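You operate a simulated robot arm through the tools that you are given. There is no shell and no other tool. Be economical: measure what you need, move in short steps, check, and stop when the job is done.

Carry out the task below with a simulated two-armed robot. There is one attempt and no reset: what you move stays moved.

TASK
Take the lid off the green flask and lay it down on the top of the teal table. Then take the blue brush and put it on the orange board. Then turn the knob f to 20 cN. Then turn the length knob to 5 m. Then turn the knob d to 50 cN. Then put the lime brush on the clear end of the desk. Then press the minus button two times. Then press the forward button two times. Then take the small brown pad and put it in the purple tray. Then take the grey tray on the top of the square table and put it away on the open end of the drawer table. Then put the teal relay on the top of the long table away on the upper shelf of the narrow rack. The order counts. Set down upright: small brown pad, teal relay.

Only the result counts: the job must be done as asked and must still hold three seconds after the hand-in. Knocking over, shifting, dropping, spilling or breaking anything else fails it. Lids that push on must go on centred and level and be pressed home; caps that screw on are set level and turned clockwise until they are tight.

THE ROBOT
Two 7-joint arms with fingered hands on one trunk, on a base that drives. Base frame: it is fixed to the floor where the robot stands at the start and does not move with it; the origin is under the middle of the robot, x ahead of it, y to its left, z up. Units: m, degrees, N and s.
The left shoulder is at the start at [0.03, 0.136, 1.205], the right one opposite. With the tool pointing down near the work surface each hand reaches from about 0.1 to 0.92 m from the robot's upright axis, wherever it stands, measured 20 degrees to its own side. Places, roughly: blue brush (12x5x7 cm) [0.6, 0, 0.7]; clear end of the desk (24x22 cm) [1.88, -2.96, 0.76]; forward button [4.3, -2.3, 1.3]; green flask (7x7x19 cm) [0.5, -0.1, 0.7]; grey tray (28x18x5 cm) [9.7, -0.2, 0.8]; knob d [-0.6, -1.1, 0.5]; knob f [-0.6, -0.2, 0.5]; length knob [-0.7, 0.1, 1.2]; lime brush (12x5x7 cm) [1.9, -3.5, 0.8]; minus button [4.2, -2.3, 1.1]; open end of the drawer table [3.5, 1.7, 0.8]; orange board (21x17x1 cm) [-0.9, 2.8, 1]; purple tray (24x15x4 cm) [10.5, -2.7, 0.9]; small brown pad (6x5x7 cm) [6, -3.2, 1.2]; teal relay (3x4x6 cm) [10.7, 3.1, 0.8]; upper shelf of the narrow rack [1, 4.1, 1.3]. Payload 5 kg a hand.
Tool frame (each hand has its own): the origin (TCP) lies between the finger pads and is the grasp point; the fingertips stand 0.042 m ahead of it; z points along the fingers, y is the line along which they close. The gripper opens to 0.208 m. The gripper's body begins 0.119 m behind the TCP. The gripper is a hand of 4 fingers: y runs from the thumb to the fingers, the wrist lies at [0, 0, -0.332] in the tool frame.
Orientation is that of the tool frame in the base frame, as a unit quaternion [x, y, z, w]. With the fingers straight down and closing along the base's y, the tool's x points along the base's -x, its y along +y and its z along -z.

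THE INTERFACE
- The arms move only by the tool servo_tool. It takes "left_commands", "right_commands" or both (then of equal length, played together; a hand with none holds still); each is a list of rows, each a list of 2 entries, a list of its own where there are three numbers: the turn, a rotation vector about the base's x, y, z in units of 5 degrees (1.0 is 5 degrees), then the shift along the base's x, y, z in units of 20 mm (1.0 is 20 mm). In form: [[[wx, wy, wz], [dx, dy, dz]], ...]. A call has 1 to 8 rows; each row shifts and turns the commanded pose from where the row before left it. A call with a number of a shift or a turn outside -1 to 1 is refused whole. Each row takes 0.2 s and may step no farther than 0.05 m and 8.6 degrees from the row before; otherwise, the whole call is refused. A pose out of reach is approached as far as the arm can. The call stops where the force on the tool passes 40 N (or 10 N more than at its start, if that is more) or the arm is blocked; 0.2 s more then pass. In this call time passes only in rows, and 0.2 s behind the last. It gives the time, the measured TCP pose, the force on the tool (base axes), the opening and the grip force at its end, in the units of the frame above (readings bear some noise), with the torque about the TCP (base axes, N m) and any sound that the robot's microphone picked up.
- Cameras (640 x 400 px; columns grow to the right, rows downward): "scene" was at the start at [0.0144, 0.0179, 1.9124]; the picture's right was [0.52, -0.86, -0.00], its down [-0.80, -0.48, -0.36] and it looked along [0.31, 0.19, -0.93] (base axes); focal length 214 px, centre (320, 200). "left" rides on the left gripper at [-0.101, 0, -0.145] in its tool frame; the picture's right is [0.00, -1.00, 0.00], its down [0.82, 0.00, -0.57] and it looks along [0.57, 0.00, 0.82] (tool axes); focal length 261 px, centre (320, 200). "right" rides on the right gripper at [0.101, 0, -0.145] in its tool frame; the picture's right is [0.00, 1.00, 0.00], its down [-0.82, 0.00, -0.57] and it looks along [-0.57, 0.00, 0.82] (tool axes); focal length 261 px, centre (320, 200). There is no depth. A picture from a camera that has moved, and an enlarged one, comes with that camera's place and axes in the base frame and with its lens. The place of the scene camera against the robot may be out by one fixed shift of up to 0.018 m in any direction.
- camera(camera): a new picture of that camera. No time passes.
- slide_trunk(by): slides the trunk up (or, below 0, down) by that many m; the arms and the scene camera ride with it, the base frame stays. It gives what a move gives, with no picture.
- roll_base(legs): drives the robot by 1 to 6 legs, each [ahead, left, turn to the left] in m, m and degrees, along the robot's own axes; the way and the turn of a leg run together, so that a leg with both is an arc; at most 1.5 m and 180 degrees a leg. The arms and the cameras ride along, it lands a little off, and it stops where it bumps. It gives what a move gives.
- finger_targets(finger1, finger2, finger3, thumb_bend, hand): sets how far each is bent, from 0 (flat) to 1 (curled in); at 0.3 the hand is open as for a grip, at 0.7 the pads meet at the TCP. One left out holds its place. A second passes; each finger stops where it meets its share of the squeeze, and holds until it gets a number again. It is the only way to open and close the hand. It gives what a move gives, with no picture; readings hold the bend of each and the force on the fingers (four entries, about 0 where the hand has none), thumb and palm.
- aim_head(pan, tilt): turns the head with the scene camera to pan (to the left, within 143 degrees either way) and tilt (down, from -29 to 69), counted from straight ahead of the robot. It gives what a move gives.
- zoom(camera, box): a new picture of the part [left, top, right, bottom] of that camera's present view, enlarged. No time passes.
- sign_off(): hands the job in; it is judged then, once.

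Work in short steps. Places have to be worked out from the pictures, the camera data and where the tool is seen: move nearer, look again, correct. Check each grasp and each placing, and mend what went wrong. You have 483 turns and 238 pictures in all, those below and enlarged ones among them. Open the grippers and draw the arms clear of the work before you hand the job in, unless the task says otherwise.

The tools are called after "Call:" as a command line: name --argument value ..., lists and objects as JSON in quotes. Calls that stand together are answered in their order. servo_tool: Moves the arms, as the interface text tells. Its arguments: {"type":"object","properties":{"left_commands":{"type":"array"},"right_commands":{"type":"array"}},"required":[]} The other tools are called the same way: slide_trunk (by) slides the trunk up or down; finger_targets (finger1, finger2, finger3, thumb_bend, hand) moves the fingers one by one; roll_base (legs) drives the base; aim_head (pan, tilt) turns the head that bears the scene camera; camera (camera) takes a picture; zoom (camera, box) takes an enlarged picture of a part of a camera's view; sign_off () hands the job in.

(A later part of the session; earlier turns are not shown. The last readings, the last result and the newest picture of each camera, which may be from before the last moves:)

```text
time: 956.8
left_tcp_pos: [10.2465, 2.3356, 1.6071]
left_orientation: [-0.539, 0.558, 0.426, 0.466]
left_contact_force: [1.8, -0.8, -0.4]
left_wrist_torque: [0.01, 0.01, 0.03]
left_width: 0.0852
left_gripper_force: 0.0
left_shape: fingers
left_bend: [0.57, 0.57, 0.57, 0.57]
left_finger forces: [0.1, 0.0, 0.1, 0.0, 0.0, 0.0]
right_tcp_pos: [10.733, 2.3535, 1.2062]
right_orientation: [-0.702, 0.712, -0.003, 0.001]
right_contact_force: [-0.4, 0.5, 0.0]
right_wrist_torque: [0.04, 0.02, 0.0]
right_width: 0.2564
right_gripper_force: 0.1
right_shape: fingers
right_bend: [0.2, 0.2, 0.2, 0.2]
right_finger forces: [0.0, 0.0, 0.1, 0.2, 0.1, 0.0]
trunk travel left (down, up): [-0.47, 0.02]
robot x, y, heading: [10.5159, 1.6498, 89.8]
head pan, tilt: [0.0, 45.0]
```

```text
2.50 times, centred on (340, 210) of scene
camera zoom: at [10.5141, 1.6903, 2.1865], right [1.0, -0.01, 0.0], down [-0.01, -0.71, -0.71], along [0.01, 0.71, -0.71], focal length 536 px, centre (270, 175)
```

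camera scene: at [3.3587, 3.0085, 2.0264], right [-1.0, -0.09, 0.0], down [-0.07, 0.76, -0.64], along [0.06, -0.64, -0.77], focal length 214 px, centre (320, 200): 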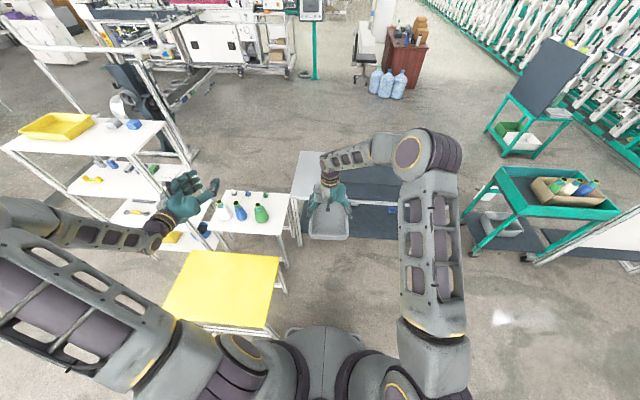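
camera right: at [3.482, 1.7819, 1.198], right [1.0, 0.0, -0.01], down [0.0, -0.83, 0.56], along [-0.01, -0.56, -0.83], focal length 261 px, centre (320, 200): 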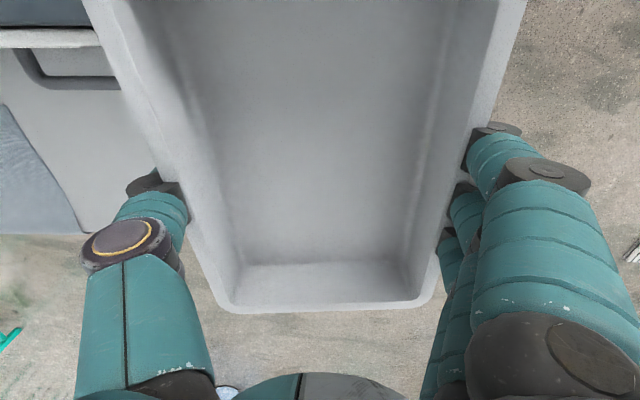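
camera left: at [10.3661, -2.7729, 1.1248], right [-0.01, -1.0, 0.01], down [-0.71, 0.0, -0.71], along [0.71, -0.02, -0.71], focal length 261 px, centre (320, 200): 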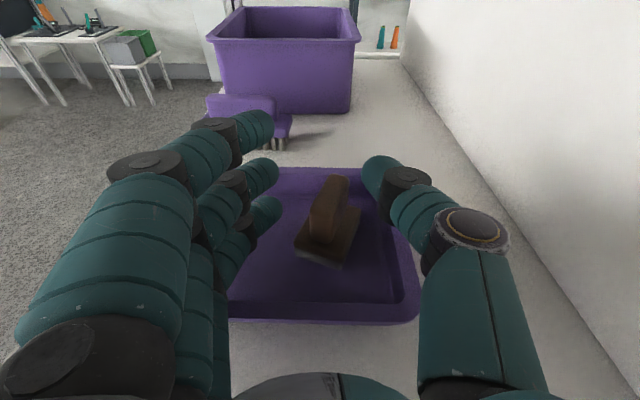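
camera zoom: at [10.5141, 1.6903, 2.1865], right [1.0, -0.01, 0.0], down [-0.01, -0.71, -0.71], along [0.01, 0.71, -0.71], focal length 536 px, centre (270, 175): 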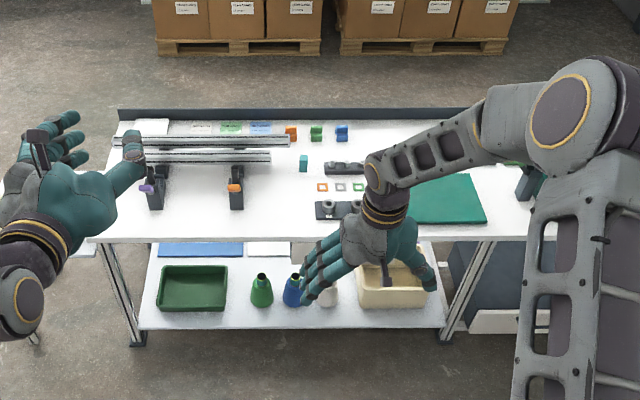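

Relay at about (10.66,3.14). Position the base closer (x≈10.9), lower the trunk and bring the pitched left hand in from the front.

Call:
roll_base --legs '[[0, -0.385, 0.2], [0.6, 0, 0]]'

Call:
slide_trunk --by -0.25

Call:
servo_tool --left_commands '[[[0, 0, 0.7], [0, 0, -1]], [[0, 0, 0], [0, 0, -1]], [[0, 0, 0], [0, 0, -1]], [[0, 0, 0], [0, 0, -1]], [[0, 0, 0], [0, 0, -1]], [[0, 0, 0], [0, 0, -1]], [[0, 0, 0], [0, 0, -1]], [[0, 0, 0], [0, 0, -1]]]' --right_commands '[[[0, 0, 0], [0, -0.3, 1]], [[0, 0, 0], [0, -0.3, 1]], [[0, 0, 0], [0, -0.3, 1]], [[0, 0, 0], [0, -0.3, 1]], [[0, 0, 0], [0, -0.3, 1]], [[0, 0, 0], [0, 0, 1]], [[0, 0, 0], [0, 0, 1]], [[0, 0, 0], [0, 0, 1]]]'

Call:
servo_tool --left_commands '[[[0, 0, 0], [0, 0, -1]], [[0, 0, 0], [0, 0, -1]], [[0, 0, 0], [0, 0, -1]], [[0, 0, 0], [0, 0, -1]], [[0, 0, 0], [0, 0, -1]], [[0, 0, 0], [0, 0, -1]], [[0, 0, 0], [0, 0, -1]], [[0, 0, 0], [0, 0, -1]]]'

```text
time: 962.3
left_tcp_pos: [10.6218, 2.9396, 1.6075]
left_orientation: [-0.541, 0.557, 0.426, 0.464]
left_contact_force: [-0.7, 1.0, -0.4]
left_wrist_torque: [0.01, -0.01, 0.01]
left_width: 0.0852
left_gripper_force: 0.0
left_shape: fingers
left_bend: [0.57, 0.57, 0.57, 0.57]
left_finger forces: [0.0, 0.1, 0.0, 0.0, 0.0, 0.0]
right_tcp_pos: [11.109, 2.9612, 1.2058]
right_orientation: [-0.704, 0.71, -0.002, 0.0]
right_contact_force: [-0.4, 0.2, -0.1]
right_wrist_torque: [-0.07, -0.02, 0.03]
right_width: 0.2565
right_gripper_force: 0.1
right_shape: fingers
right_bend: [0.2, 0.2, 0.2, 0.2]
right_finger forces: [0.1, 0.0, 0.1, 0.0, 0.0, 0.1]
trunk travel left (down, up): [-0.47, 0.02]
robot x, y, heading: [10.9009, 2.2535, 90.0]
head pan, tilt: [0.0, 45.0]
```

```text
time: 964.8
left_tcp_pos: [10.6226, 2.9393, 1.3583]
left_orientation: [-0.541, 0.557, 0.427, 0.464]
left_contact_force: [-0.2, 0.3, -0.4]
left_wrist_torque: [0.0, 0.0, 0.0]
left_width: 0.0852
left_gripper_force: 0.1
left_shape: fingers
left_bend: [0.57, 0.57, 0.57, 0.57]
left_finger forces: [0.0, 0.1, 0.1, 0.1, 0.0, 0.0]
right_tcp_pos: [11.1107, 2.9609, 0.9568]
right_orientation: [-0.704, 0.71, -0.003, 0.001]
right_contact_force: [0.4, -0.2, 0.4]
right_wrist_torque: [0.02, 0.0, 0.01]
right_width: 0.2563
right_gripper_force: 0.0
right_shape: fingers
right_bend: [0.2, 0.2, 0.2, 0.2]
right_finger forces: [0.0, 0.0, 0.1, 0.0, 0.0, 0.0]
trunk travel left (down, up): [-0.22, 0.27]
robot x, y, heading: [10.8946, 2.2557, 89.9]
head pan, tilt: [0.0, 45.0]
```

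```text
time: 966.6
left_tcp_pos: [10.6197, 2.9464, 1.1986]
left_orientation: [0.558, -0.54, -0.441, -0.451]
left_contact_force: [-0.2, -0.4, 0.0]
left_wrist_torque: [0.0, 0.0, -0.05]
left_width: 0.0851
left_gripper_force: 0.0
left_shape: fingers
left_bend: [0.57, 0.57, 0.57, 0.57]
left_finger forces: [0.0, 0.0, 0.1, 0.0, 0.1, 0.0]
left hand out of reach, approached as far as the arm can: row 1
right_tcp_pos: [11.1088, 2.9327, 1.1154]
right_orientation: [-0.705, 0.709, -0.003, 0.001]
right_contact_force: [0.4, -0.6, 0.0]
right_wrist_torque: [-0.02, -0.09, -0.02]
right_width: 0.2563
right_gripper_force: 0.1
right_shape: fingers
right_bend: [0.2, 0.2, 0.2, 0.2]
right_finger forces: [0.0, 0.0, 0.1, 0.1, 0.0, 0.0]
trunk travel left (down, up): [-0.22, 0.27]
robot x, y, heading: [10.8973, 2.2614, 89.9]
head pan, tilt: [0.0, 45.0]
```

```text
time: 968.4
left_tcp_pos: [10.6201, 2.9461, 1.0376]
left_orientation: [0.558, -0.54, -0.441, -0.451]
left_contact_force: [0.4, 0.5, -0.1]
left_wrist_torque: [-0.02, -0.02, -0.04]
left_width: 0.0853
left_gripper_force: 0.1
left_shape: fingers
left_bend: [0.57, 0.57, 0.57, 0.57]
left_finger forces: [0.1, 0.0, 0.1, 0.0, 0.0, 0.0]
right_tcp_pos: [11.1102, 2.9329, 1.1157]
right_orientation: [-0.704, 0.71, -0.004, 0.0]
right_contact_force: [0.0, -0.2, -0.6]
right_wrist_torque: [0.0, -0.01, -0.03]
right_width: 0.2564
right_gripper_force: 0.2
right_shape: fingers
right_bend: [0.2, 0.2, 0.2, 0.2]
right_finger forces: [0.0, 0.1, 0.1, 0.0, 0.0, 0.1]
trunk travel left (down, up): [-0.22, 0.27]
robot x, y, heading: [10.8966, 2.2517, 90.3]
head pan, tilt: [0.0, 45.0]
```

Align x and lower to z≈0.93, then take one close look with the left camera.

Call:
servo_tool --left_commands '[[[0, 0, 0], [0.5, 0, -1]], [[0, 0, 0], [0.5, 0, -1]], [[0, 0, 0], [0.5, 0, -1]], [[0, 0, 0], [0.4, 0, -1]], [[0, 0, 0], [0, 0, -1]], [[0, 0, 0], [0, 0, -0.4]]]'

Call:
camera --camera "left"

```text
time: 969.8
left_tcp_pos: [10.6595, 2.9476, 0.9308]
left_orientation: [0.558, -0.539, -0.441, -0.451]
left_contact_force: [0.6, 0.8, -0.8]
left_wrist_torque: [0.03, 0.03, 0.01]
left_width: 0.0851
left_gripper_force: 0.1
left_shape: fingers
left_bend: [0.57, 0.57, 0.57, 0.57]
left_finger forces: [0.0, 0.0, 0.0, 0.1, 0.0, 0.0]
right_tcp_pos: [11.1115, 2.9317, 1.1159]
right_orientation: [-0.704, 0.71, -0.003, 0.001]
right_contact_force: [-1.2, -0.1, -1.2]
right_wrist_torque: [0.04, 0.01, -0.01]
right_width: 0.2564
right_gripper_force: 0.2
right_shape: fingers
right_bend: [0.2, 0.2, 0.2, 0.2]
right_finger forces: [0.0, 0.0, 0.0, 0.0, 0.1, 0.1]
trunk travel left (down, up): [-0.22, 0.27]
robot x, y, heading: [10.8956, 2.2558, 89.9]
head pan, tilt: [0.0, 45.0]
```

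```text
1 pictures are left
camera left: at [10.6576, 2.8264, 1.0588], right [1.0, 0.01, 0.03], down [0.03, -0.73, -0.69], along [0.02, 0.69, -0.73], focal length 261 px, centre (320, 200)
```

left: 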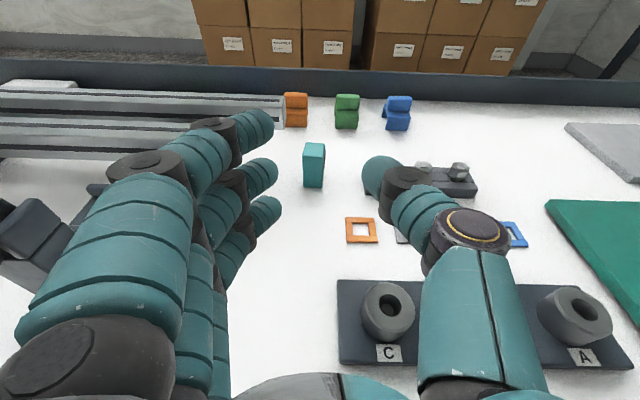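

Relay precisely at (10.655,3.147), table z≈0.77. Advance diagonally down around it and close.

Call:
servo_tool --left_commands '[[[0, 0, 0], [-0.04, 0.96, -0.4]], [[0, 0, 0], [-0.04, 0.96, -0.4]], [[0, 0, 0], [-0.04, 0.96, -0.5]], [[0, 0, 0], [-0.04, 0.96, -0.5]], [[0, 0, 0], [-0.04, 0.96, -0.6]], [[0, 0, 0], [0, 0.96, -0.6]], [[0, 0, 0], [0, 0.96, -0.6]], [[0, 0, 0], [0, 0.96, -0.6]]]'

Call:
servo_tool --left_commands '[[[0, 0, 0], [0, 0.96, -0.5]], [[0, 0, 0], [0, 0.96, -0.4]]]'

Call:
finger_targets --hand "left" --finger1 0.72 --finger2 0.72 --finger3 0.72 --thumb_bend 0.72

```text
time: 971.6
left_tcp_pos: [10.6559, 3.1008, 0.8438]
left_orientation: [0.557, -0.54, -0.441, -0.451]
left_contact_force: [-0.4, -0.2, 0.1]
left_wrist_torque: [0.01, 0.0, 0.02]
left_width: 0.0853
left_gripper_force: 0.1
left_shape: fingers
left_bend: [0.57, 0.57, 0.57, 0.57]
left_finger forces: [0.0, 0.0, 0.0, 0.0, 0.1, 0.1]
right_tcp_pos: [11.1094, 2.9335, 1.1159]
right_orientation: [-0.704, 0.71, -0.003, 0.0]
right_contact_force: [0.0, 0.8, -0.1]
right_wrist_torque: [0.03, 0.0, 0.0]
right_width: 0.2563
right_gripper_force: 0.1
right_shape: fingers
right_bend: [0.2, 0.2, 0.2, 0.2]
right_finger forces: [0.0, 0.1, 0.0, 0.1, 0.1, 0.0]
trunk travel left (down, up): [-0.22, 0.27]
robot x, y, heading: [10.8972, 2.2536, 89.9]
head pan, tilt: [0.0, 45.0]
```

```text
time: 972.2
left_tcp_pos: [10.654, 3.1386, 0.8341]
left_orientation: [0.556, -0.538, -0.444, -0.452]
left_contact_force: [-1.1, -13.5, 31.0]
left_wrist_torque: [0.5, 1.48, 0.61]
left_width: 0.0839
left_gripper_force: 15.9
left_shape: fingers
left_bend: [0.58, 0.57, 0.57, 0.57]
left_finger forces: [1.8, 0.1, 30.1, 0.1, 0.0, 0.0]
right_tcp_pos: [11.1101, 2.9287, 1.1174]
right_orientation: [-0.705, 0.709, -0.001, 0.001]
right_contact_force: [0.4, -0.3, 0.5]
right_wrist_torque: [0.06, 0.03, -0.01]
right_width: 0.2563
right_gripper_force: 0.1
right_shape: fingers
right_bend: [0.2, 0.2, 0.2, 0.2]
right_finger forces: [0.0, 0.0, 0.0, 0.0, 0.0, 0.0]
trunk travel left (down, up): [-0.22, 0.27]
robot x, y, heading: [10.8979, 2.253, 89.8]
head pan, tilt: [0.0, 45.0]
```

```text
time: 973.2
left_tcp_pos: [10.6524, 3.1392, 0.8342]
left_orientation: [0.555, -0.537, -0.445, -0.453]
left_contact_force: [-13.9, 7.3, 39.6]
left_wrist_torque: [1.88, 2.38, 0.11]
left_width: 0.0271
left_gripper_force: 19.8
left_shape: fingers
left_bend: [0.72, 0.71, 0.57, 0.71]
left_finger forces: [0.0, 0.2, 39.8, 0.1, 0.0, 0.1]
right_tcp_pos: [11.1102, 2.9309, 1.1168]
right_orientation: [-0.705, 0.71, -0.004, 0.001]
right_contact_force: [-0.4, -0.3, 0.1]
right_wrist_torque: [-0.01, 0.01, -0.03]
right_width: 0.2566
right_gripper_force: 0.0
right_shape: fingers
right_bend: [0.2, 0.2, 0.2, 0.2]
right_finger forces: [0.1, 0.0, 0.0, 0.0, 0.1, 0.0]
trunk travel left (down, up): [-0.22, 0.27]
robot x, y, heading: [10.8957, 2.2547, 89.6]
head pan, tilt: [0.0, 45.0]
```

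The middle finger and thumb pass above the small relay while the lower finger is on the table. Open, lift, pitch the hand down to ~40°, and re-approach.

Call:
finger_targets --hand "left" --finger1 0.55 --finger2 0.55 --finger3 0.55 --thumb_bend 0.55

Call:
servo_tool --left_commands '[[[0, 0, 0], [0, 0, 0.8]], [[0, 0, 0], [0, 0, 1]], [[0, 0, 0], [0, 0, 1]], [[-0.95, 0, 0], [0, 0, 0.5]], [[-0.95, 0, 0], [0, 0, 0.5]], [[-0.95, 0, 0], [0, 0, 0]], [[-0.95, 0, 0], [0, 0, 0]], [[-0.95, 0, 0], [0, 0, 0]]]'

Call:
servo_tool --left_commands '[[[-0.85, 0, 0], [0, 0, 0]]]'

```text
time: 974.2
left_tcp_pos: [10.6568, 3.1393, 0.8348]
left_orientation: [0.555, -0.538, -0.444, -0.453]
left_contact_force: [3.4, -4.0, 48.9]
left_wrist_torque: [1.85, 2.17, -0.12]
left_width: 0.091
left_gripper_force: 26.2
left_shape: fingers
left_bend: [0.57, 0.55, 0.57, 0.55]
left_finger forces: [2.7, 0.0, 49.7, 0.0, 0.0, 0.0]
right_tcp_pos: [11.1113, 2.9293, 1.1172]
right_orientation: [-0.705, 0.709, -0.002, 0.001]
right_contact_force: [0.3, 0.6, -0.3]
right_wrist_torque: [0.0, -0.01, 0.01]
right_width: 0.2564
right_gripper_force: 0.0
right_shape: fingers
right_bend: [0.2, 0.2, 0.2, 0.2]
right_finger forces: [0.0, 0.0, 0.0, 0.0, 0.0, 0.0]
trunk travel left (down, up): [-0.22, 0.27]
robot x, y, heading: [10.8967, 2.2528, 89.9]
head pan, tilt: [0.0, 45.0]
```

```text
time: 976.0
left_tcp_pos: [10.6551, 3.1394, 0.9055]
left_orientation: [0.638, -0.62, -0.319, -0.326]
left_contact_force: [-0.8, -1.2, 0.2]
left_wrist_torque: [0.09, -0.01, 0.01]
left_width: 0.0944
left_gripper_force: 0.0
left_shape: fingers
left_bend: [0.55, 0.55, 0.55, 0.55]
left_finger forces: [0.0, 0.0, 0.0, 0.0, 0.0, 0.1]
right_tcp_pos: [11.1112, 2.9309, 1.1155]
right_orientation: [-0.704, 0.71, -0.004, 0.0]
right_contact_force: [-0.2, 0.6, -0.2]
right_wrist_torque: [0.03, 0.05, 0.0]
right_width: 0.2561
right_gripper_force: 0.0
right_shape: fingers
right_bend: [0.2, 0.2, 0.2, 0.2]
right_finger forces: [0.0, 0.0, 0.0, 0.1, 0.1, 0.0]
trunk travel left (down, up): [-0.22, 0.27]
robot x, y, heading: [10.8982, 2.2526, 89.7]
head pan, tilt: [0.0, 45.0]
```

```text
time: 976.4
left_tcp_pos: [10.6562, 3.1397, 0.9056]
left_orientation: [0.65, -0.631, -0.297, -0.302]
left_contact_force: [0.4, -0.4, -1.9]
left_wrist_torque: [0.11, -0.01, 0.07]
left_width: 0.0948
left_gripper_force: 0.1
left_shape: fingers
left_bend: [0.55, 0.55, 0.55, 0.55]
left_finger forces: [0.1, 0.1, 0.1, 0.1, 0.1, 0.1]
right_tcp_pos: [11.1118, 2.9306, 1.1157]
right_orientation: [-0.704, 0.71, -0.003, 0.0]
right_contact_force: [0.7, -0.5, 0.5]
right_wrist_torque: [0.02, 0.12, -0.03]
right_width: 0.256
right_gripper_force: 0.0
right_shape: fingers
right_bend: [0.2, 0.2, 0.2, 0.2]
right_finger forces: [0.0, 0.0, 0.0, 0.1, 0.0, 0.0]
trunk travel left (down, up): [-0.22, 0.27]
robot x, y, heading: [10.8957, 2.2574, 90.0]
head pan, tilt: [0.0, 45.0]
```

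Pitch is 40°. Lower over the relay and close.

Call:
servo_tool --left_commands '[[[0, 0, 0], [0, -0.45, -0.8]], [[0, 0, 0], [0, -0.45, -0.8]], [[0, 0, 0], [0, 0, -0.8]], [[0, 0, 0], [0, 0, -0.6]]]'

Call:
finger_targets --hand "left" --finger1 0.7 --finger2 0.7 --finger3 0.7 --thumb_bend 0.7

```text
time: 977.4
left_tcp_pos: [10.6543, 3.124, 0.848]
left_orientation: [0.649, -0.63, -0.3, -0.303]
left_contact_force: [-0.6, -0.7, 16.8]
left_wrist_torque: [0.17, 0.91, 0.04]
left_width: 0.0942
left_gripper_force: 8.0
left_shape: fingers
left_bend: [0.55, 0.55, 0.55, 0.55]
left_finger forces: [0.0, 0.1, 16.3, 0.0, 0.0, 0.0]
right_tcp_pos: [11.1098, 2.9304, 1.1169]
right_orientation: [-0.704, 0.71, -0.003, 0.001]
right_contact_force: [-0.7, -0.6, -0.1]
right_wrist_torque: [0.0, 0.02, 0.0]
right_width: 0.2563
right_gripper_force: 0.1
right_shape: fingers
right_bend: [0.2, 0.2, 0.2, 0.2]
right_finger forces: [0.1, 0.0, 0.0, 0.1, 0.0, 0.0]
trunk travel left (down, up): [-0.22, 0.27]
robot x, y, heading: [10.8977, 2.2545, 89.9]
head pan, tilt: [0.0, 45.0]
```

```text
time: 978.4
left_tcp_pos: [10.6544, 3.122, 0.8451]
left_orientation: [0.65, -0.631, -0.296, -0.302]
left_contact_force: [-0.3, 0.0, -0.7]
left_wrist_torque: [0.0, -0.02, 0.02]
left_width: 0.0321
left_gripper_force: 0.1
left_shape: fingers
left_bend: [0.7, 0.7, 0.7, 0.7]
left_finger forces: [0.0, 0.1, 0.0, 0.0, 0.1, 0.0]
right_tcp_pos: [11.1085, 2.9322, 1.115]
right_orientation: [-0.704, 0.71, -0.004, 0.002]
right_contact_force: [-0.1, -0.2, 0.0]
right_wrist_torque: [0.0, 0.04, -0.03]
right_width: 0.2564
right_gripper_force: 0.0
right_shape: fingers
right_bend: [0.2, 0.2, 0.2, 0.2]
right_finger forces: [0.1, 0.1, 0.0, 0.0, 0.0, 0.0]
trunk travel left (down, up): [-0.22, 0.27]
robot x, y, heading: [10.8978, 2.2586, 89.9]
head pan, tilt: [0.0, 45.0]
```

Close further — the relay may be only 3 cm wide.

Call:
finger_targets --hand "left" --finger1 0.76 --finger2 0.76 --finger3 0.76 --thumb_bend 0.75

```text
time: 979.4
left_tcp_pos: [10.6558, 3.1218, 0.8444]
left_orientation: [0.65, -0.631, -0.296, -0.303]
left_contact_force: [0.3, 0.3, 0.2]
left_wrist_torque: [-0.04, 0.03, 0.04]
left_width: 0.0233
left_gripper_force: 0.0
left_shape: fingers
left_bend: [0.76, 0.73, 0.76, 0.72]
left_finger forces: [0.0, 0.0, 0.1, 0.1, 0.0, 0.0]
right_tcp_pos: [11.111, 2.9318, 1.1147]
right_orientation: [-0.704, 0.71, -0.003, 0.0]
right_contact_force: [0.4, 0.5, 0.3]
right_wrist_torque: [-0.01, -0.03, -0.01]
right_width: 0.2565
right_gripper_force: 0.1
right_shape: fingers
right_bend: [0.2, 0.2, 0.2, 0.2]
right_finger forces: [0.1, 0.0, 0.1, 0.0, 0.0, 0.2]
trunk travel left (down, up): [-0.22, 0.27]
robot x, y, heading: [10.8963, 2.2569, 89.8]
head pan, tilt: [0.0, 45.0]
```

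The relay isn't between the fingers. I open, lift 6 cm and spend the last picture to find it.

Call:
finger_targets --hand "left" --finger1 0.5 --finger2 0.5 --finger3 0.5 --thumb_bend 0.5

Call:
servo_tool --left_commands '[[[0, 0, 0], [0, -0.5, 1]], [[0, 0, 0], [0, -0.5, 1]], [[0, 0, 0], [0, 0, 1]]]'

Call:
camera --camera "left"

```text
time: 980.4
left_tcp_pos: [10.6564, 3.1226, 0.8488]
left_orientation: [0.649, -0.63, -0.3, -0.304]
left_contact_force: [6.0, 5.7, 25.4]
left_wrist_torque: [0.68, 0.93, -0.36]
left_width: 0.1202
left_gripper_force: 12.7
left_shape: fingers
left_bend: [0.5, 0.5, 0.54, 0.5]
left_finger forces: [0.0, 0.0, 25.8, 0.0, 0.0, 0.0]
right_tcp_pos: [11.1101, 2.9306, 1.1161]
right_orientation: [-0.704, 0.71, -0.002, 0.0]
right_contact_force: [-0.7, 0.6, 0.0]
right_wrist_torque: [-0.01, -0.05, 0.0]
right_width: 0.2563
right_gripper_force: 0.0
right_shape: fingers
right_bend: [0.2, 0.2, 0.2, 0.2]
right_finger forces: [0.0, 0.0, 0.0, 0.0, 0.0, 0.1]
trunk travel left (down, up): [-0.22, 0.27]
robot x, y, heading: [10.8971, 2.2561, 90.1]
head pan, tilt: [0.0, 45.0]
```

```text
time: 981.2
left_tcp_pos: [10.6558, 3.1013, 0.9035]
left_orientation: [0.65, -0.631, -0.296, -0.302]
left_contact_force: [1.0, -0.1, -0.3]
left_wrist_torque: [0.07, 0.03, 0.03]
left_width: 0.1198
left_gripper_force: 0.0
left_shape: fingers
left_bend: [0.5, 0.5, 0.5, 0.5]
left_finger forces: [0.1, 0.0, 0.0, 0.1, 0.1, 0.0]
right_tcp_pos: [11.11, 2.9322, 1.116]
right_orientation: [-0.704, 0.71, -0.003, 0.001]
right_contact_force: [-0.4, -0.4, 0.5]
right_wrist_torque: [0.0, -0.01, 0.01]
right_width: 0.2564
right_gripper_force: 0.1
right_shape: fingers
right_bend: [0.2, 0.2, 0.2, 0.2]
right_finger forces: [0.0, 0.0, 0.1, 0.0, 0.0, 0.0]
trunk travel left (down, up): [-0.22, 0.27]
robot x, y, heading: [10.8979, 2.2537, 89.7]
head pan, tilt: [0.0, 45.0]
```

```text
0 pictures are left
camera left: at [10.6537, 3.0542, 1.0746], right [1.0, 0.02, 0.02], down [0.03, -0.96, -0.26], along [0.02, 0.26, -0.96], focal length 261 px, centre (320, 200)
```

left: 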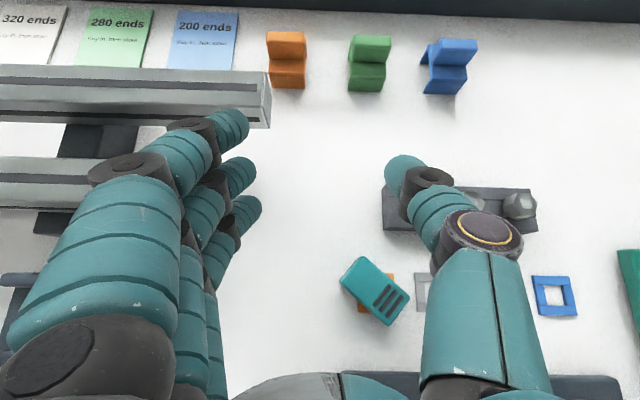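

The relay got knocked over: it lies at about (10.718,3.036), axis toward (+0.74,−0.68), most likely with its top end toward (+x,−y). No pictures remain, so I continue from geometry and touch: turn the left hand top-down, yawed so that end becomes "up" after pitching.

Call:
servo_tool --left_commands '[[[-1, 0, 0], [0, 0, 1]], [[-1, 0, 0], [0, 0, 1]], [[-1, 0, 0], [0, 0, 1]], [[-1, 0, 0], [0, 0, 1]], [[-1, 0, 0], [0, 0, 1]], [[-1, 0, 0], [0, 0, 1]], [[-1, 0, 0], [0, 0, 0.5]], [[-1, 0, 0], [0, 0, 0]]]'

Call:
servo_tool --left_commands '[[[-1, 0, 0], [0, 0, 0]], [[-1, 0, 0], [0, 0, 0]], [[0, 0, -1], [0, -0.3, 0]], [[0, 0, -1], [0, -0.3, 0]], [[0, 0, -1], [0, -0.3, 0]], [[0, 0, -1], [0, -0.3, 0]], [[0, 0, -1], [0, -0.3, 0]], [[0, 0, -1], [0, -0.3, 0]]]'

Call:
servo_tool --left_commands '[[[0, 0, -1], [0, 0, 0]], [[0, 0, -1], [0, 0, 0]], [[0, 0, -1], [0, 0, 0]], [[0, 0, -1], [0, 0, 0]], [[0, 0, -1], [0, 0, 0]], [[0, 0, -1], [0, 0, 0]], [[0, 0, -1], [0, 0, 0]], [[0, 0, -1], [0, 0, 0]]]'

Call:
servo_tool --left_commands '[[[0, 0, -1], [0, 0, 0]], [[0, 0, -1], [0, 0, 0]], [[0, 0, -1], [0, 0, 0]], [[0, 0, -1], [0, 0, 0]], [[0, 0, -1], [0, 0, 0]], [[0, 0, -1], [0, 0, 0]], [[0, 0, -1], [0, 0, 0]], [[0, 0, -1], [0, 0, 0]]]'

```text
time: 983.0
left_tcp_pos: [10.6534, 3.1015, 1.0346]
left_orientation: [0.715, -0.693, -0.063, -0.06]
left_contact_force: [-0.9, -0.1, -1.7]
left_wrist_torque: [0.03, -0.06, -0.02]
left_width: 0.1209
left_gripper_force: 0.0
left_shape: fingers
left_bend: [0.5, 0.5, 0.5, 0.5]
left_finger forces: [0.0, 0.0, 0.0, 0.1, 0.0, 0.1]
right_tcp_pos: [11.1068, 2.9329, 1.1151]
right_orientation: [-0.705, 0.71, -0.002, 0.001]
right_contact_force: [-0.1, 0.2, 0.6]
right_wrist_torque: [-0.02, -0.06, -0.03]
right_width: 0.2565
right_gripper_force: 0.1
right_shape: fingers
right_bend: [0.2, 0.2, 0.2, 0.2]
right_finger forces: [0.0, 0.0, 0.0, 0.0, 0.0, 0.1]
trunk travel left (down, up): [-0.22, 0.27]
robot x, y, heading: [10.8951, 2.2538, 90.0]
head pan, tilt: [0.0, 45.0]
```

```text
time: 984.8
left_tcp_pos: [10.6538, 3.0662, 1.0362]
left_orientation: [-0.511, 0.86, 0.003, 0.001]
left_contact_force: [-0.2, 0.2, -0.2]
left_wrist_torque: [0.01, -0.01, 0.02]
left_width: 0.1206
left_gripper_force: 0.0
left_shape: fingers
left_bend: [0.5, 0.5, 0.5, 0.5]
left_finger forces: [0.0, 0.0, 0.0, 0.0, 0.1, 0.1]
right_tcp_pos: [11.1102, 2.932, 1.1161]
right_orientation: [-0.704, 0.71, -0.003, 0.0]
right_contact_force: [0.3, -0.1, 0.6]
right_wrist_torque: [-0.04, -0.07, 0.0]
right_width: 0.2561
right_gripper_force: 0.0
right_shape: fingers
right_bend: [0.2, 0.2, 0.2, 0.2]
right_finger forces: [0.0, 0.1, 0.0, 0.1, 0.1, 0.1]
trunk travel left (down, up): [-0.22, 0.27]
robot x, y, heading: [10.8998, 2.2581, 89.7]
head pan, tilt: [0.0, 45.0]
```

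```text
time: 986.6
left_tcp_pos: [10.6539, 3.066, 1.0347]
left_orientation: [-0.187, 0.982, 0.001, 0.001]
left_contact_force: [0.5, 0.1, 0.1]
left_wrist_torque: [-0.03, 0.0, 0.01]
left_width: 0.1206
left_gripper_force: 0.0
left_shape: fingers
left_bend: [0.5, 0.5, 0.5, 0.5]
left_finger forces: [0.0, 0.0, 0.0, 0.0, 0.0, 0.0]
right_tcp_pos: [11.1103, 2.932, 1.115]
right_orientation: [-0.705, 0.71, -0.003, 0.0]
right_contact_force: [-0.8, 0.3, 0.1]
right_wrist_torque: [0.03, -0.02, 0.0]
right_width: 0.2564
right_gripper_force: 0.1
right_shape: fingers
right_bend: [0.2, 0.2, 0.2, 0.2]
right_finger forces: [0.0, 0.1, 0.0, 0.0, 0.1, 0.0]
trunk travel left (down, up): [-0.22, 0.27]
robot x, y, heading: [10.8992, 2.2543, 90.0]
head pan, tilt: [0.0, 45.0]
```

```text
time: 988.4
left_tcp_pos: [10.654, 3.0664, 1.0343]
left_orientation: [0.161, 0.987, 0.001, 0.002]
left_contact_force: [-0.4, -0.7, -0.5]
left_wrist_torque: [-0.03, 0.0, 0.0]
left_width: 0.1211
left_gripper_force: 0.0
left_shape: fingers
left_bend: [0.5, 0.5, 0.5, 0.5]
left_finger forces: [0.1, 0.1, 0.1, 0.0, 0.1, 0.1]
right_tcp_pos: [11.1103, 2.933, 1.1154]
right_orientation: [-0.704, 0.71, -0.003, 0.0]
right_contact_force: [-0.4, 0.1, 0.5]
right_wrist_torque: [-0.01, -0.03, 0.03]
right_width: 0.2563
right_gripper_force: 0.2
right_shape: fingers
right_bend: [0.2, 0.2, 0.2, 0.2]
right_finger forces: [0.0, 0.0, 0.0, 0.0, 0.1, 0.0]
trunk travel left (down, up): [-0.22, 0.27]
robot x, y, heading: [10.8975, 2.2553, 90.1]
head pan, tilt: [0.0, 45.0]
```

Finish the yaw (−42.6°), move over the relay's upper half and descend.

Call:
servo_tool --left_commands '[[[0, 0, -0.97], [0.77, -0.42, 0]], [[0, 0, -0.97], [0.77, -0.42, 0]], [[0, 0, -0.97], [0.77, -0.42, 0]], [[0, 0, -0.97], [0.77, -0.42, 0]], [[0, 0, -0.97], [0.77, -0.42, 0]]]'

Call:
finger_targets --hand "left" --finger1 0.56 --finger2 0.56 --finger3 0.56 --thumb_bend 0.56

Call:
servo_tool --left_commands '[[[0, 0, 0], [0, 0, -1]], [[0, 0, 0], [0, 0, -1]], [[0, 0, 0], [0, 0, -1]], [[0, 0, 0], [0, 0, -1]], [[0, 0, 0], [0, 0, -1]], [[0, 0, 0], [0, 0, -1]], [[0, 0, 0], [0, 0, -1]], [[0, 0, 0], [0, 0, -0.8]]]'

Call:
servo_tool --left_commands '[[[0, 0, 0], [0, 0, -0.4]], [[0, 0, 0], [0, 0, -0.4]], [[0, 0, 0], [0, 0, -0.4]], [[0, 0, 0], [0, 0, -0.3]]]'

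```text
time: 989.6
left_tcp_pos: [10.7314, 3.0229, 1.0353]
left_orientation: [0.364, 0.931, 0.001, 0.001]
left_contact_force: [0.3, -0.1, -0.3]
left_wrist_torque: [0.04, -0.01, -0.01]
left_width: 0.1209
left_gripper_force: 0.0
left_shape: fingers
left_bend: [0.5, 0.5, 0.5, 0.5]
left_finger forces: [0.0, 0.1, 0.1, 0.0, 0.1, 0.0]
right_tcp_pos: [11.1098, 2.931, 1.1151]
right_orientation: [-0.704, 0.71, -0.003, 0.001]
right_contact_force: [0.1, -0.2, -0.2]
right_wrist_torque: [0.02, 0.05, -0.03]
right_width: 0.2562
right_gripper_force: 0.1
right_shape: fingers
right_bend: [0.2, 0.2, 0.2, 0.2]
right_finger forces: [0.0, 0.1, 0.0, 0.0, 0.1, 0.1]
trunk travel left (down, up): [-0.22, 0.27]
robot x, y, heading: [10.8989, 2.2518, 90.0]
head pan, tilt: [0.0, 45.0]
```

```text
time: 990.6
left_tcp_pos: [10.7305, 3.0223, 1.0367]
left_orientation: [0.363, 0.932, 0.001, 0.002]
left_contact_force: [0.2, -0.6, -0.2]
left_wrist_torque: [-0.01, 0.0, 0.0]
left_width: 0.0912
left_gripper_force: 0.1
left_shape: fingers
left_bend: [0.56, 0.56, 0.56, 0.56]
left_finger forces: [0.0, 0.1, 0.0, 0.0, 0.0, 0.0]
right_tcp_pos: [11.1091, 2.9318, 1.1149]
right_orientation: [-0.704, 0.711, -0.003, 0.0]
right_contact_force: [-0.1, 0.2, -0.3]
right_wrist_torque: [0.0, -0.03, 0.02]
right_width: 0.2565
right_gripper_force: 0.2
right_shape: fingers
right_bend: [0.2, 0.2, 0.2, 0.2]
right_finger forces: [0.0, 0.0, 0.1, 0.1, 0.1, 0.0]
trunk travel left (down, up): [-0.22, 0.27]
robot x, y, heading: [10.8963, 2.2541, 90.1]
head pan, tilt: [0.0, 45.0]
```

```text
time: 992.4
left_tcp_pos: [10.7307, 3.0244, 0.8771]
left_orientation: [0.363, 0.932, 0.001, 0.002]
left_contact_force: [-0.5, 0.6, -0.2]
left_wrist_torque: [-0.08, -0.04, 0.04]
left_width: 0.0912
left_gripper_force: 0.0
left_shape: fingers
left_bend: [0.56, 0.56, 0.56, 0.56]
left_finger forces: [0.0, 0.0, 0.0, 0.0, 0.0, 0.1]
right_tcp_pos: [11.1107, 2.9316, 1.1145]
right_orientation: [-0.704, 0.71, -0.003, 0.001]
right_contact_force: [0.1, -0.3, 0.0]
right_wrist_torque: [-0.01, 0.0, 0.02]
right_width: 0.2565
right_gripper_force: 0.1
right_shape: fingers
right_bend: [0.2, 0.2, 0.2, 0.2]
right_finger forces: [0.1, 0.1, 0.0, 0.0, 0.0, 0.0]
trunk travel left (down, up): [-0.22, 0.27]
robot x, y, heading: [10.898, 2.2571, 89.6]
head pan, tilt: [0.0, 45.0]
```

```text
time: 993.4
left_tcp_pos: [10.7318, 3.0232, 0.85]
left_orientation: [0.364, 0.931, 0.001, 0.003]
left_contact_force: [0.1, 0.9, 0.4]
left_wrist_torque: [-0.01, -0.02, 0.0]
left_width: 0.0912
left_gripper_force: 0.1
left_shape: fingers
left_bend: [0.56, 0.56, 0.56, 0.56]
left_finger forces: [0.0, 0.0, 0.0, 0.1, 0.0, 0.1]
right_tcp_pos: [11.1094, 2.9306, 1.1142]
right_orientation: [-0.704, 0.71, -0.003, 0.0]
right_contact_force: [-0.2, 0.1, -0.3]
right_wrist_torque: [-0.04, 0.02, -0.01]
right_width: 0.2565
right_gripper_force: 0.2
right_shape: fingers
right_bend: [0.2, 0.2, 0.2, 0.2]
right_finger forces: [0.0, 0.0, 0.1, 0.0, 0.0, 0.1]
trunk travel left (down, up): [-0.22, 0.27]
robot x, y, heading: [10.8955, 2.2557, 89.8]
head pan, tilt: [0.0, 45.0]
```

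Lower another 18 mm and close gently.

Call:
servo_tool --left_commands '[[[0, 0, 0], [0, 0, -0.3]], [[0, 0, 0], [0, 0, -0.3]], [[0, 0, 0], [0, 0, -0.25]]]'

Call:
finger_targets --hand "left" --finger1 0.72 --finger2 0.72 --finger3 0.72 --thumb_bend 0.72

```text
time: 994.2
left_tcp_pos: [10.7332, 3.0248, 0.8346]
left_orientation: [0.363, 0.932, 0.003, 0.002]
left_contact_force: [2.3, -0.1, 21.8]
left_wrist_torque: [0.18, -1.46, -0.03]
left_width: 0.0897
left_gripper_force: 10.9
left_shape: fingers
left_bend: [0.56, 0.56, 0.56, 0.56]
left_finger forces: [22.1, 0.0, 0.1, 0.0, 0.1, 0.1]
right_tcp_pos: [11.111, 2.9316, 1.1165]
right_orientation: [-0.704, 0.71, -0.003, 0.001]
right_contact_force: [0.2, -0.6, 0.6]
right_wrist_torque: [-0.01, -0.01, 0.0]
right_width: 0.2566
right_gripper_force: 0.1
right_shape: fingers
right_bend: [0.2, 0.2, 0.2, 0.2]
right_finger forces: [0.0, 0.1, 0.1, 0.0, 0.0, 0.0]
trunk travel left (down, up): [-0.22, 0.27]
robot x, y, heading: [10.8947, 2.2546, 90.1]
head pan, tilt: [0.0, 45.0]
```

```text
time: 995.2
left_tcp_pos: [10.732, 3.0237, 0.8315]
left_orientation: [0.363, 0.932, 0.001, 0.002]
left_contact_force: [0.4, 0.0, 0.7]
left_wrist_torque: [-0.01, -0.04, -0.01]
left_width: 0.0376
left_gripper_force: 22.3
left_shape: fingers
left_bend: [0.72, 0.63, 0.65, 0.67]
left_finger forces: [0.0, 12.3, 10.8, 0.0, 23.0, 0.1]
right_tcp_pos: [11.1097, 2.9335, 1.1161]
right_orientation: [-0.704, 0.71, -0.003, 0.0]
right_contact_force: [-0.5, 0.5, 0.2]
right_wrist_torque: [-0.02, 0.01, 0.0]
right_width: 0.2565
right_gripper_force: 0.0
right_shape: fingers
right_bend: [0.2, 0.2, 0.2, 0.2]
right_finger forces: [0.0, 0.1, 0.0, 0.0, 0.0, 0.0]
trunk travel left (down, up): [-0.22, 0.27]
robot x, y, heading: [10.8972, 2.2588, 90.1]
head pan, tilt: [0.0, 45.0]
```

Firm grip (23 N). Lift, back away from the table, then yaw back +132.6°.

Call:
servo_tool --left_commands '[[[0, 0, 0], [0, 0, 0.5]], [[0, 0, 0], [0, 0, 1]], [[0, 0, 0], [0, 0, 1]], [[0, 0, 0], [0, 0, 1]], [[0, 0, 0], [0, 0, 1]], [[0, 0, 0], [0, 0, 1]], [[0, 0, 0], [0, 0, 1]], [[0, 0, 0], [0, 0, 1]]]'

Call:
servo_tool --left_commands '[[[0, 0, 1], [0, 0, 1]], [[0, 0, 1], [0, 0, 1]], [[0, 0, 1], [0, 0, 1]], [[0, 0, 1], [0, 0, 1]], [[0, 0, 1], [0, 0, 0]], [[0, 0, 1], [0, 0, 0]], [[0, 0, 1], [0, 0, 0]], [[0, 0, 1], [0, 0, 0]]]'

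Call:
servo_tool --left_commands '[[[0, 0, 1], [0, 0, 0]], [[0, 0, 1], [0, 0, 0]], [[0, 0, 1], [0, 0, 0]], [[0, 0, 1], [0, 0, 0]], [[0, 0, 1], [0, 0, 0]], [[0, 0, 1], [0, 0, 0]], [[0, 0, 1], [0, 0, 0]], [[0, 0, 1], [0, 0, 0]]]'

Call:
servo_tool --left_commands '[[[0, 0, 1], [0, 0, 0]], [[0, 0, 1], [0, 0, 0]], [[0, 0, 1], [0, 0, 0]], [[0, 0, 1], [0, 0, 0]], [[0, 0, 1], [0, 0, 0]], [[0, 0, 1], [0, 0, 0]], [[0, 0, 1], [0, 0, 0]], [[0, 0, 1], [0, 0, 0]]]'

Call:
servo_tool --left_commands '[[[0, 0, 1], [0, 0, 0]], [[0, 0, 1], [0, 0, 0]], [[0, 0, 0.5], [0, 0, 0]]]'

```text
time: 997.0
left_tcp_pos: [10.7321, 3.0233, 0.9816]
left_orientation: [0.364, 0.931, 0.001, 0.002]
left_contact_force: [-0.3, -0.9, -0.4]
left_wrist_torque: [0.06, -0.03, -0.01]
left_width: 0.0376
left_gripper_force: 22.8
left_shape: fingers
left_bend: [0.72, 0.63, 0.65, 0.67]
left_finger forces: [0.0, 12.1, 10.6, 0.0, 23.0, 0.1]
right_tcp_pos: [11.1096, 2.9313, 1.1168]
right_orientation: [-0.704, 0.71, -0.003, 0.0]
right_contact_force: [0.0, -0.2, 0.8]
right_wrist_torque: [0.02, 0.02, 0.0]
right_width: 0.2566
right_gripper_force: 0.0
right_shape: fingers
right_bend: [0.2, 0.2, 0.2, 0.2]
right_finger forces: [0.0, 0.1, 0.0, 0.1, 0.0, 0.0]
trunk travel left (down, up): [-0.22, 0.27]
robot x, y, heading: [10.9021, 2.2502, 90.0]
head pan, tilt: [0.0, 45.0]
```

```text
time: 998.8
left_tcp_pos: [10.732, 3.0238, 1.0607]
left_orientation: [0.022, 1.0, 0.002, 0.002]
left_contact_force: [-0.3, -0.2, -1.3]
left_wrist_torque: [-0.03, -0.03, 0.03]
left_width: 0.0376
left_gripper_force: 22.6
left_shape: fingers
left_bend: [0.72, 0.63, 0.65, 0.67]
left_finger forces: [0.1, 12.4, 10.4, 0.0, 22.7, 0.0]
right_tcp_pos: [11.1102, 2.9314, 1.1162]
right_orientation: [-0.704, 0.71, -0.003, 0.0]
right_contact_force: [0.7, 0.3, -0.6]
right_wrist_torque: [0.0, 0.02, 0.04]
right_width: 0.2566
right_gripper_force: 0.0
right_shape: fingers
right_bend: [0.2, 0.2, 0.2, 0.2]
right_finger forces: [0.0, 0.0, 0.0, 0.1, 0.1, 0.0]
trunk travel left (down, up): [-0.22, 0.27]
robot x, y, heading: [10.8988, 2.2551, 89.8]
head pan, tilt: [0.0, 45.0]
```

```text
time: 1000.6
left_tcp_pos: [10.7325, 3.023, 1.0609]
left_orientation: [-0.32, 0.947, 0.002, 0.001]
left_contact_force: [-0.2, 0.1, -1.3]
left_wrist_torque: [-0.01, 0.0, 0.0]
left_width: 0.0375
left_gripper_force: 23.3
left_shape: fingers
left_bend: [0.72, 0.63, 0.65, 0.67]
left_finger forces: [0.1, 12.4, 10.3, 0.0, 22.6, 0.1]
right_tcp_pos: [11.1111, 2.9322, 1.115]
right_orientation: [-0.704, 0.71, -0.003, 0.0]
right_contact_force: [0.0, 0.3, 1.1]
right_wrist_torque: [-0.04, 0.01, 0.0]
right_width: 0.2563
right_gripper_force: 0.1
right_shape: fingers
right_bend: [0.2, 0.2, 0.2, 0.2]
right_finger forces: [0.0, 0.0, 0.1, 0.0, 0.0, 0.0]
trunk travel left (down, up): [-0.22, 0.27]
robot x, y, heading: [10.898, 2.2565, 89.9]
head pan, tilt: [0.0, 45.0]
```

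```text
time: 1002.4
left_tcp_pos: [10.7322, 3.024, 1.0617]
left_orientation: [-0.625, 0.78, 0.002, 0.0]
left_contact_force: [0.0, -0.6, -0.9]
left_wrist_torque: [0.02, 0.04, 0.02]
left_width: 0.0375
left_gripper_force: 23.1
left_shape: fingers
left_bend: [0.72, 0.63, 0.65, 0.67]
left_finger forces: [0.0, 12.3, 10.3, 0.0, 22.6, 0.0]
right_tcp_pos: [11.1108, 2.932, 1.1156]
right_orientation: [-0.704, 0.71, -0.003, 0.001]
right_contact_force: [-0.4, -0.4, 1.1]
right_wrist_torque: [-0.01, 0.04, 0.02]
right_width: 0.2562
right_gripper_force: 0.0
right_shape: fingers
right_bend: [0.2, 0.2, 0.2, 0.2]
right_finger forces: [0.1, 0.0, 0.1, 0.1, 0.0, 0.1]
trunk travel left (down, up): [-0.22, 0.27]
robot x, y, heading: [10.8965, 2.2536, 90.2]
head pan, tilt: [0.0, 45.0]
```

```text
time: 1003.2
left_tcp_pos: [10.732, 3.022, 1.0608]
left_orientation: [-0.706, 0.708, 0.003, 0.0]
left_contact_force: [0.1, 0.2, -0.3]
left_wrist_torque: [0.02, 0.02, -0.02]
left_width: 0.0375
left_gripper_force: 23.0
left_shape: fingers
left_bend: [0.72, 0.63, 0.65, 0.67]
left_finger forces: [0.0, 12.4, 10.1, 0.0, 22.5, 0.0]
right_tcp_pos: [11.1102, 2.9324, 1.1147]
right_orientation: [-0.704, 0.711, -0.003, 0.001]
right_contact_force: [-0.1, 0.3, -0.1]
right_wrist_torque: [-0.03, -0.03, 0.03]
right_width: 0.2563
right_gripper_force: 0.0
right_shape: fingers
right_bend: [0.2, 0.2, 0.2, 0.2]
right_finger forces: [0.0, 0.1, 0.0, 0.0, 0.0, 0.0]
trunk travel left (down, up): [-0.22, 0.27]
robot x, y, heading: [10.8931, 2.2573, 89.9]
head pan, tilt: [0.0, 45.0]
```

A-end now points forward. Pitch the hand up 90° to horizontal so the relay stands upright.

Call:
servo_tool --left_commands '[[[1, 0, 0], [0, 0, 0.5]], [[1, 0, 0], [0, 0, 0.5]], [[1, 0, 0], [0, 0, 0.5]], [[1, 0, 0], [0, 0, 0.5]], [[1, 0, 0], [0, 0, 0.5]], [[1, 0, 0], [0, 0, 0.5]], [[1, 0, 0], [0, 0, 0.5]], [[1, 0, 0], [0, 0, 0.5]]]'

Call:
servo_tool --left_commands '[[[1, 0, 0], [0, 0, 0.5]], [[1, 0, 0], [0, 0, 0.5]], [[1, 0, 0], [0, 0, 0.5]], [[1, 0, 0], [0, 0, 0.5]], [[1, 0, 0], [0, 0, 0.5]], [[1, 0, 0], [0, 0, 0.5]], [[1, 0, 0], [0, 0, 0.5]], [[1, 0, 0], [0, 0, 0.5]]]'

Call:
servo_tool --left_commands '[[[1, 0, 0], [0, 0, 0]], [[1, 0, 0], [0, 0, 0]]]'

Call:
roll_base --legs '[[-0.6, 0, 0], [0, 1.4, 0], [0, 1.0, 0]]'

```text
time: 1005.0
left_tcp_pos: [10.7322, 3.0238, 1.1434]
left_orientation: [0.664, -0.664, -0.245, -0.242]
left_contact_force: [0.6, 0.4, -0.1]
left_wrist_torque: [0.01, -0.03, -0.05]
left_width: 0.0375
left_gripper_force: 21.9
left_shape: fingers
left_bend: [0.72, 0.63, 0.65, 0.67]
left_finger forces: [0.0, 12.2, 9.8, 0.0, 21.9, 0.0]
right_tcp_pos: [11.1091, 2.9316, 1.1158]
right_orientation: [-0.704, 0.71, -0.003, 0.001]
right_contact_force: [-0.6, 0.2, 0.9]
right_wrist_torque: [0.02, -0.09, -0.03]
right_width: 0.2564
right_gripper_force: 0.1
right_shape: fingers
right_bend: [0.2, 0.2, 0.2, 0.2]
right_finger forces: [0.1, 0.0, 0.1, 0.0, 0.1, 0.0]
trunk travel left (down, up): [-0.22, 0.27]
robot x, y, heading: [10.8979, 2.2509, 89.7]
head pan, tilt: [0.0, 45.0]
```

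```text
time: 1006.8
left_tcp_pos: [10.7327, 3.0238, 1.2199]
left_orientation: [0.541, -0.541, -0.456, -0.454]
left_contact_force: [-0.7, 0.6, -0.3]
left_wrist_torque: [0.01, 0.01, -0.01]
left_width: 0.0373
left_gripper_force: 22.5
left_shape: fingers
left_bend: [0.72, 0.63, 0.65, 0.67]
left_finger forces: [0.0, 12.2, 10.0, 0.0, 22.0, 0.0]
right_tcp_pos: [11.1104, 2.9315, 1.1154]
right_orientation: [-0.704, 0.71, -0.003, 0.0]
right_contact_force: [-0.2, 0.3, 0.4]
right_wrist_torque: [-0.03, -0.03, -0.02]
right_width: 0.2564
right_gripper_force: 0.0
right_shape: fingers
right_bend: [0.2, 0.2, 0.2, 0.2]
right_finger forces: [0.0, 0.1, 0.1, 0.0, 0.0, 0.0]
trunk travel left (down, up): [-0.22, 0.27]
robot x, y, heading: [10.901, 2.2562, 89.9]
head pan, tilt: [0.0, 45.0]
```

```text
time: 1007.4
left_tcp_pos: [10.7319, 3.0245, 1.2208]
left_orientation: [-0.499, 0.499, 0.502, 0.499]
left_contact_force: [-0.3, 0.7, -0.5]
left_wrist_torque: [-0.06, 0.0, -0.01]
left_width: 0.0374
left_gripper_force: 22.6
left_shape: fingers
left_bend: [0.72, 0.63, 0.65, 0.67]
left_finger forces: [0.1, 12.3, 10.0, 0.0, 22.0, 0.0]
right_tcp_pos: [11.1078, 2.9323, 1.1155]
right_orientation: [-0.704, 0.71, -0.003, 0.001]
right_contact_force: [0.0, -0.1, 0.8]
right_wrist_torque: [-0.02, -0.01, 0.01]
right_width: 0.2567
right_gripper_force: 0.0
right_shape: fingers
right_bend: [0.2, 0.2, 0.2, 0.2]
right_finger forces: [0.0, 0.1, 0.1, 0.0, 0.0, 0.1]
trunk travel left (down, up): [-0.22, 0.27]
robot x, y, heading: [10.8983, 2.2547, 89.7]
head pan, tilt: [0.0, 45.0]
```

```text
time: 1022.1
left_tcp_pos: [8.3192, 2.3793, 1.2217]
left_orientation: [-0.506, 0.492, 0.509, 0.493]
left_contact_force: [0.3, -0.5, -1.0]
left_wrist_torque: [-0.05, 0.01, -0.02]
left_width: 0.0376
left_gripper_force: 22.1
left_shape: fingers
left_bend: [0.72, 0.63, 0.65, 0.67]
left_finger forces: [0.1, 12.3, 9.8, 0.0, 22.0, 0.0]
right_tcp_pos: [8.6994, 2.2995, 1.116]
right_orientation: [0.714, -0.7, 0.003, -0.001]
right_contact_force: [-0.1, -0.5, 0.7]
right_wrist_torque: [0.03, -0.05, -0.01]
right_width: 0.2565
right_gripper_force: 0.1
right_shape: fingers
right_bend: [0.2, 0.2, 0.2, 0.2]
right_finger forces: [0.0, 0.0, 0.0, 0.1, 0.0, 0.1]
trunk travel left (down, up): [-0.22, 0.27]
robot x, y, heading: [8.5091, 1.6143, 91.3]
head pan, tilt: [0.0, 45.0]
```

Relay is upright in the hand. Drive to the narrow rack, approaching from the east.

Call:
roll_base --legs '[[1.45, 0, 0], [0.4, 0, 0], [0, 0, 88.7], [1.5, 0, 0], [1.5, 0, 0], [1.5, 0, 0]]'

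Call:
slide_trunk --by 0.22

```text
time: 1056.4
left_tcp_pos: [3.1724, 2.9844, 1.2211]
left_orientation: [-0.706, -0.022, 0.708, -0.024]
left_contact_force: [-0.9, 0.5, -0.8]
left_wrist_torque: [0.0, 0.0, 0.02]
left_width: 0.0374
left_gripper_force: 21.7
left_shape: fingers
left_bend: [0.72, 0.63, 0.65, 0.67]
left_finger forces: [0.0, 12.2, 9.8, 0.0, 21.9, 0.0]
right_tcp_pos: [3.2404, 3.3681, 1.1161]
right_orientation: [1.0, 0.026, 0.001, -0.003]
right_contact_force: [0.2, 0.4, 0.5]
right_wrist_torque: [-0.01, -0.03, 0.0]
right_width: 0.2562
right_gripper_force: 0.1
right_shape: fingers
right_bend: [0.2, 0.2, 0.2, 0.2]
right_finger forces: [0.2, 0.1, 0.1, 0.1, 0.0, 0.0]
trunk travel left (down, up): [-0.22, 0.27]
robot x, y, heading: [3.9299, 3.1954, -176.6]
head pan, tilt: [0.0, 45.0]
```

```text
time: 1058.8
left_tcp_pos: [3.1717, 2.9847, 1.4405]
left_orientation: [-0.706, -0.022, 0.708, -0.024]
left_contact_force: [0.4, -0.2, -1.6]
left_wrist_torque: [0.02, -0.04, -0.01]
left_width: 0.0377
left_gripper_force: 22.0
left_shape: fingers
left_bend: [0.72, 0.63, 0.65, 0.67]
left_finger forces: [0.0, 12.3, 9.8, 0.0, 22.0, 0.0]
right_tcp_pos: [3.24, 3.3676, 1.3352]
right_orientation: [1.0, 0.026, 0.002, -0.002]
right_contact_force: [0.1, 1.0, -0.9]
right_wrist_torque: [0.01, 0.0, 0.01]
right_width: 0.2564
right_gripper_force: 0.1
right_shape: fingers
right_bend: [0.2, 0.2, 0.2, 0.2]
right_finger forces: [0.0, 0.0, 0.0, 0.0, 0.1, 0.0]
trunk travel left (down, up): [-0.44, 0.05]
robot x, y, heading: [3.9279, 3.1964, -176.4]
head pan, tilt: [0.0, 45.0]
```

Square up and strafe to line the hand up with y≈4.1, then approach.

Call:
roll_base --legs '[[0, -1.08, -3.4], [1.2, 0, 0]]'

```text
time: 1070.1
left_tcp_pos: [1.9329, 4.0649, 1.4418]
left_orientation: [-0.706, -0.015, 0.708, -0.017]
left_contact_force: [0.7, -0.1, -0.8]
left_wrist_torque: [-0.01, -0.03, -0.01]
left_width: 0.0375
left_gripper_force: 22.2
left_shape: fingers
left_bend: [0.72, 0.63, 0.65, 0.67]
left_finger forces: [0.1, 12.2, 9.8, 0.0, 21.9, 0.1]
right_tcp_pos: [2.0078, 4.4493, 1.335]
right_orientation: [1.0, 0.018, 0.002, -0.002]
right_contact_force: [0.1, -0.4, 0.0]
right_wrist_torque: [0.02, 0.01, 0.02]
right_width: 0.2564
right_gripper_force: 0.0
right_shape: fingers
right_bend: [0.2, 0.2, 0.2, 0.2]
right_finger forces: [0.1, 0.0, 0.1, 0.0, 0.0, 0.1]
trunk travel left (down, up): [-0.44, 0.05]
robot x, y, heading: [2.6962, 4.2618, -177.6]
head pan, tilt: [0.0, 45.0]
```

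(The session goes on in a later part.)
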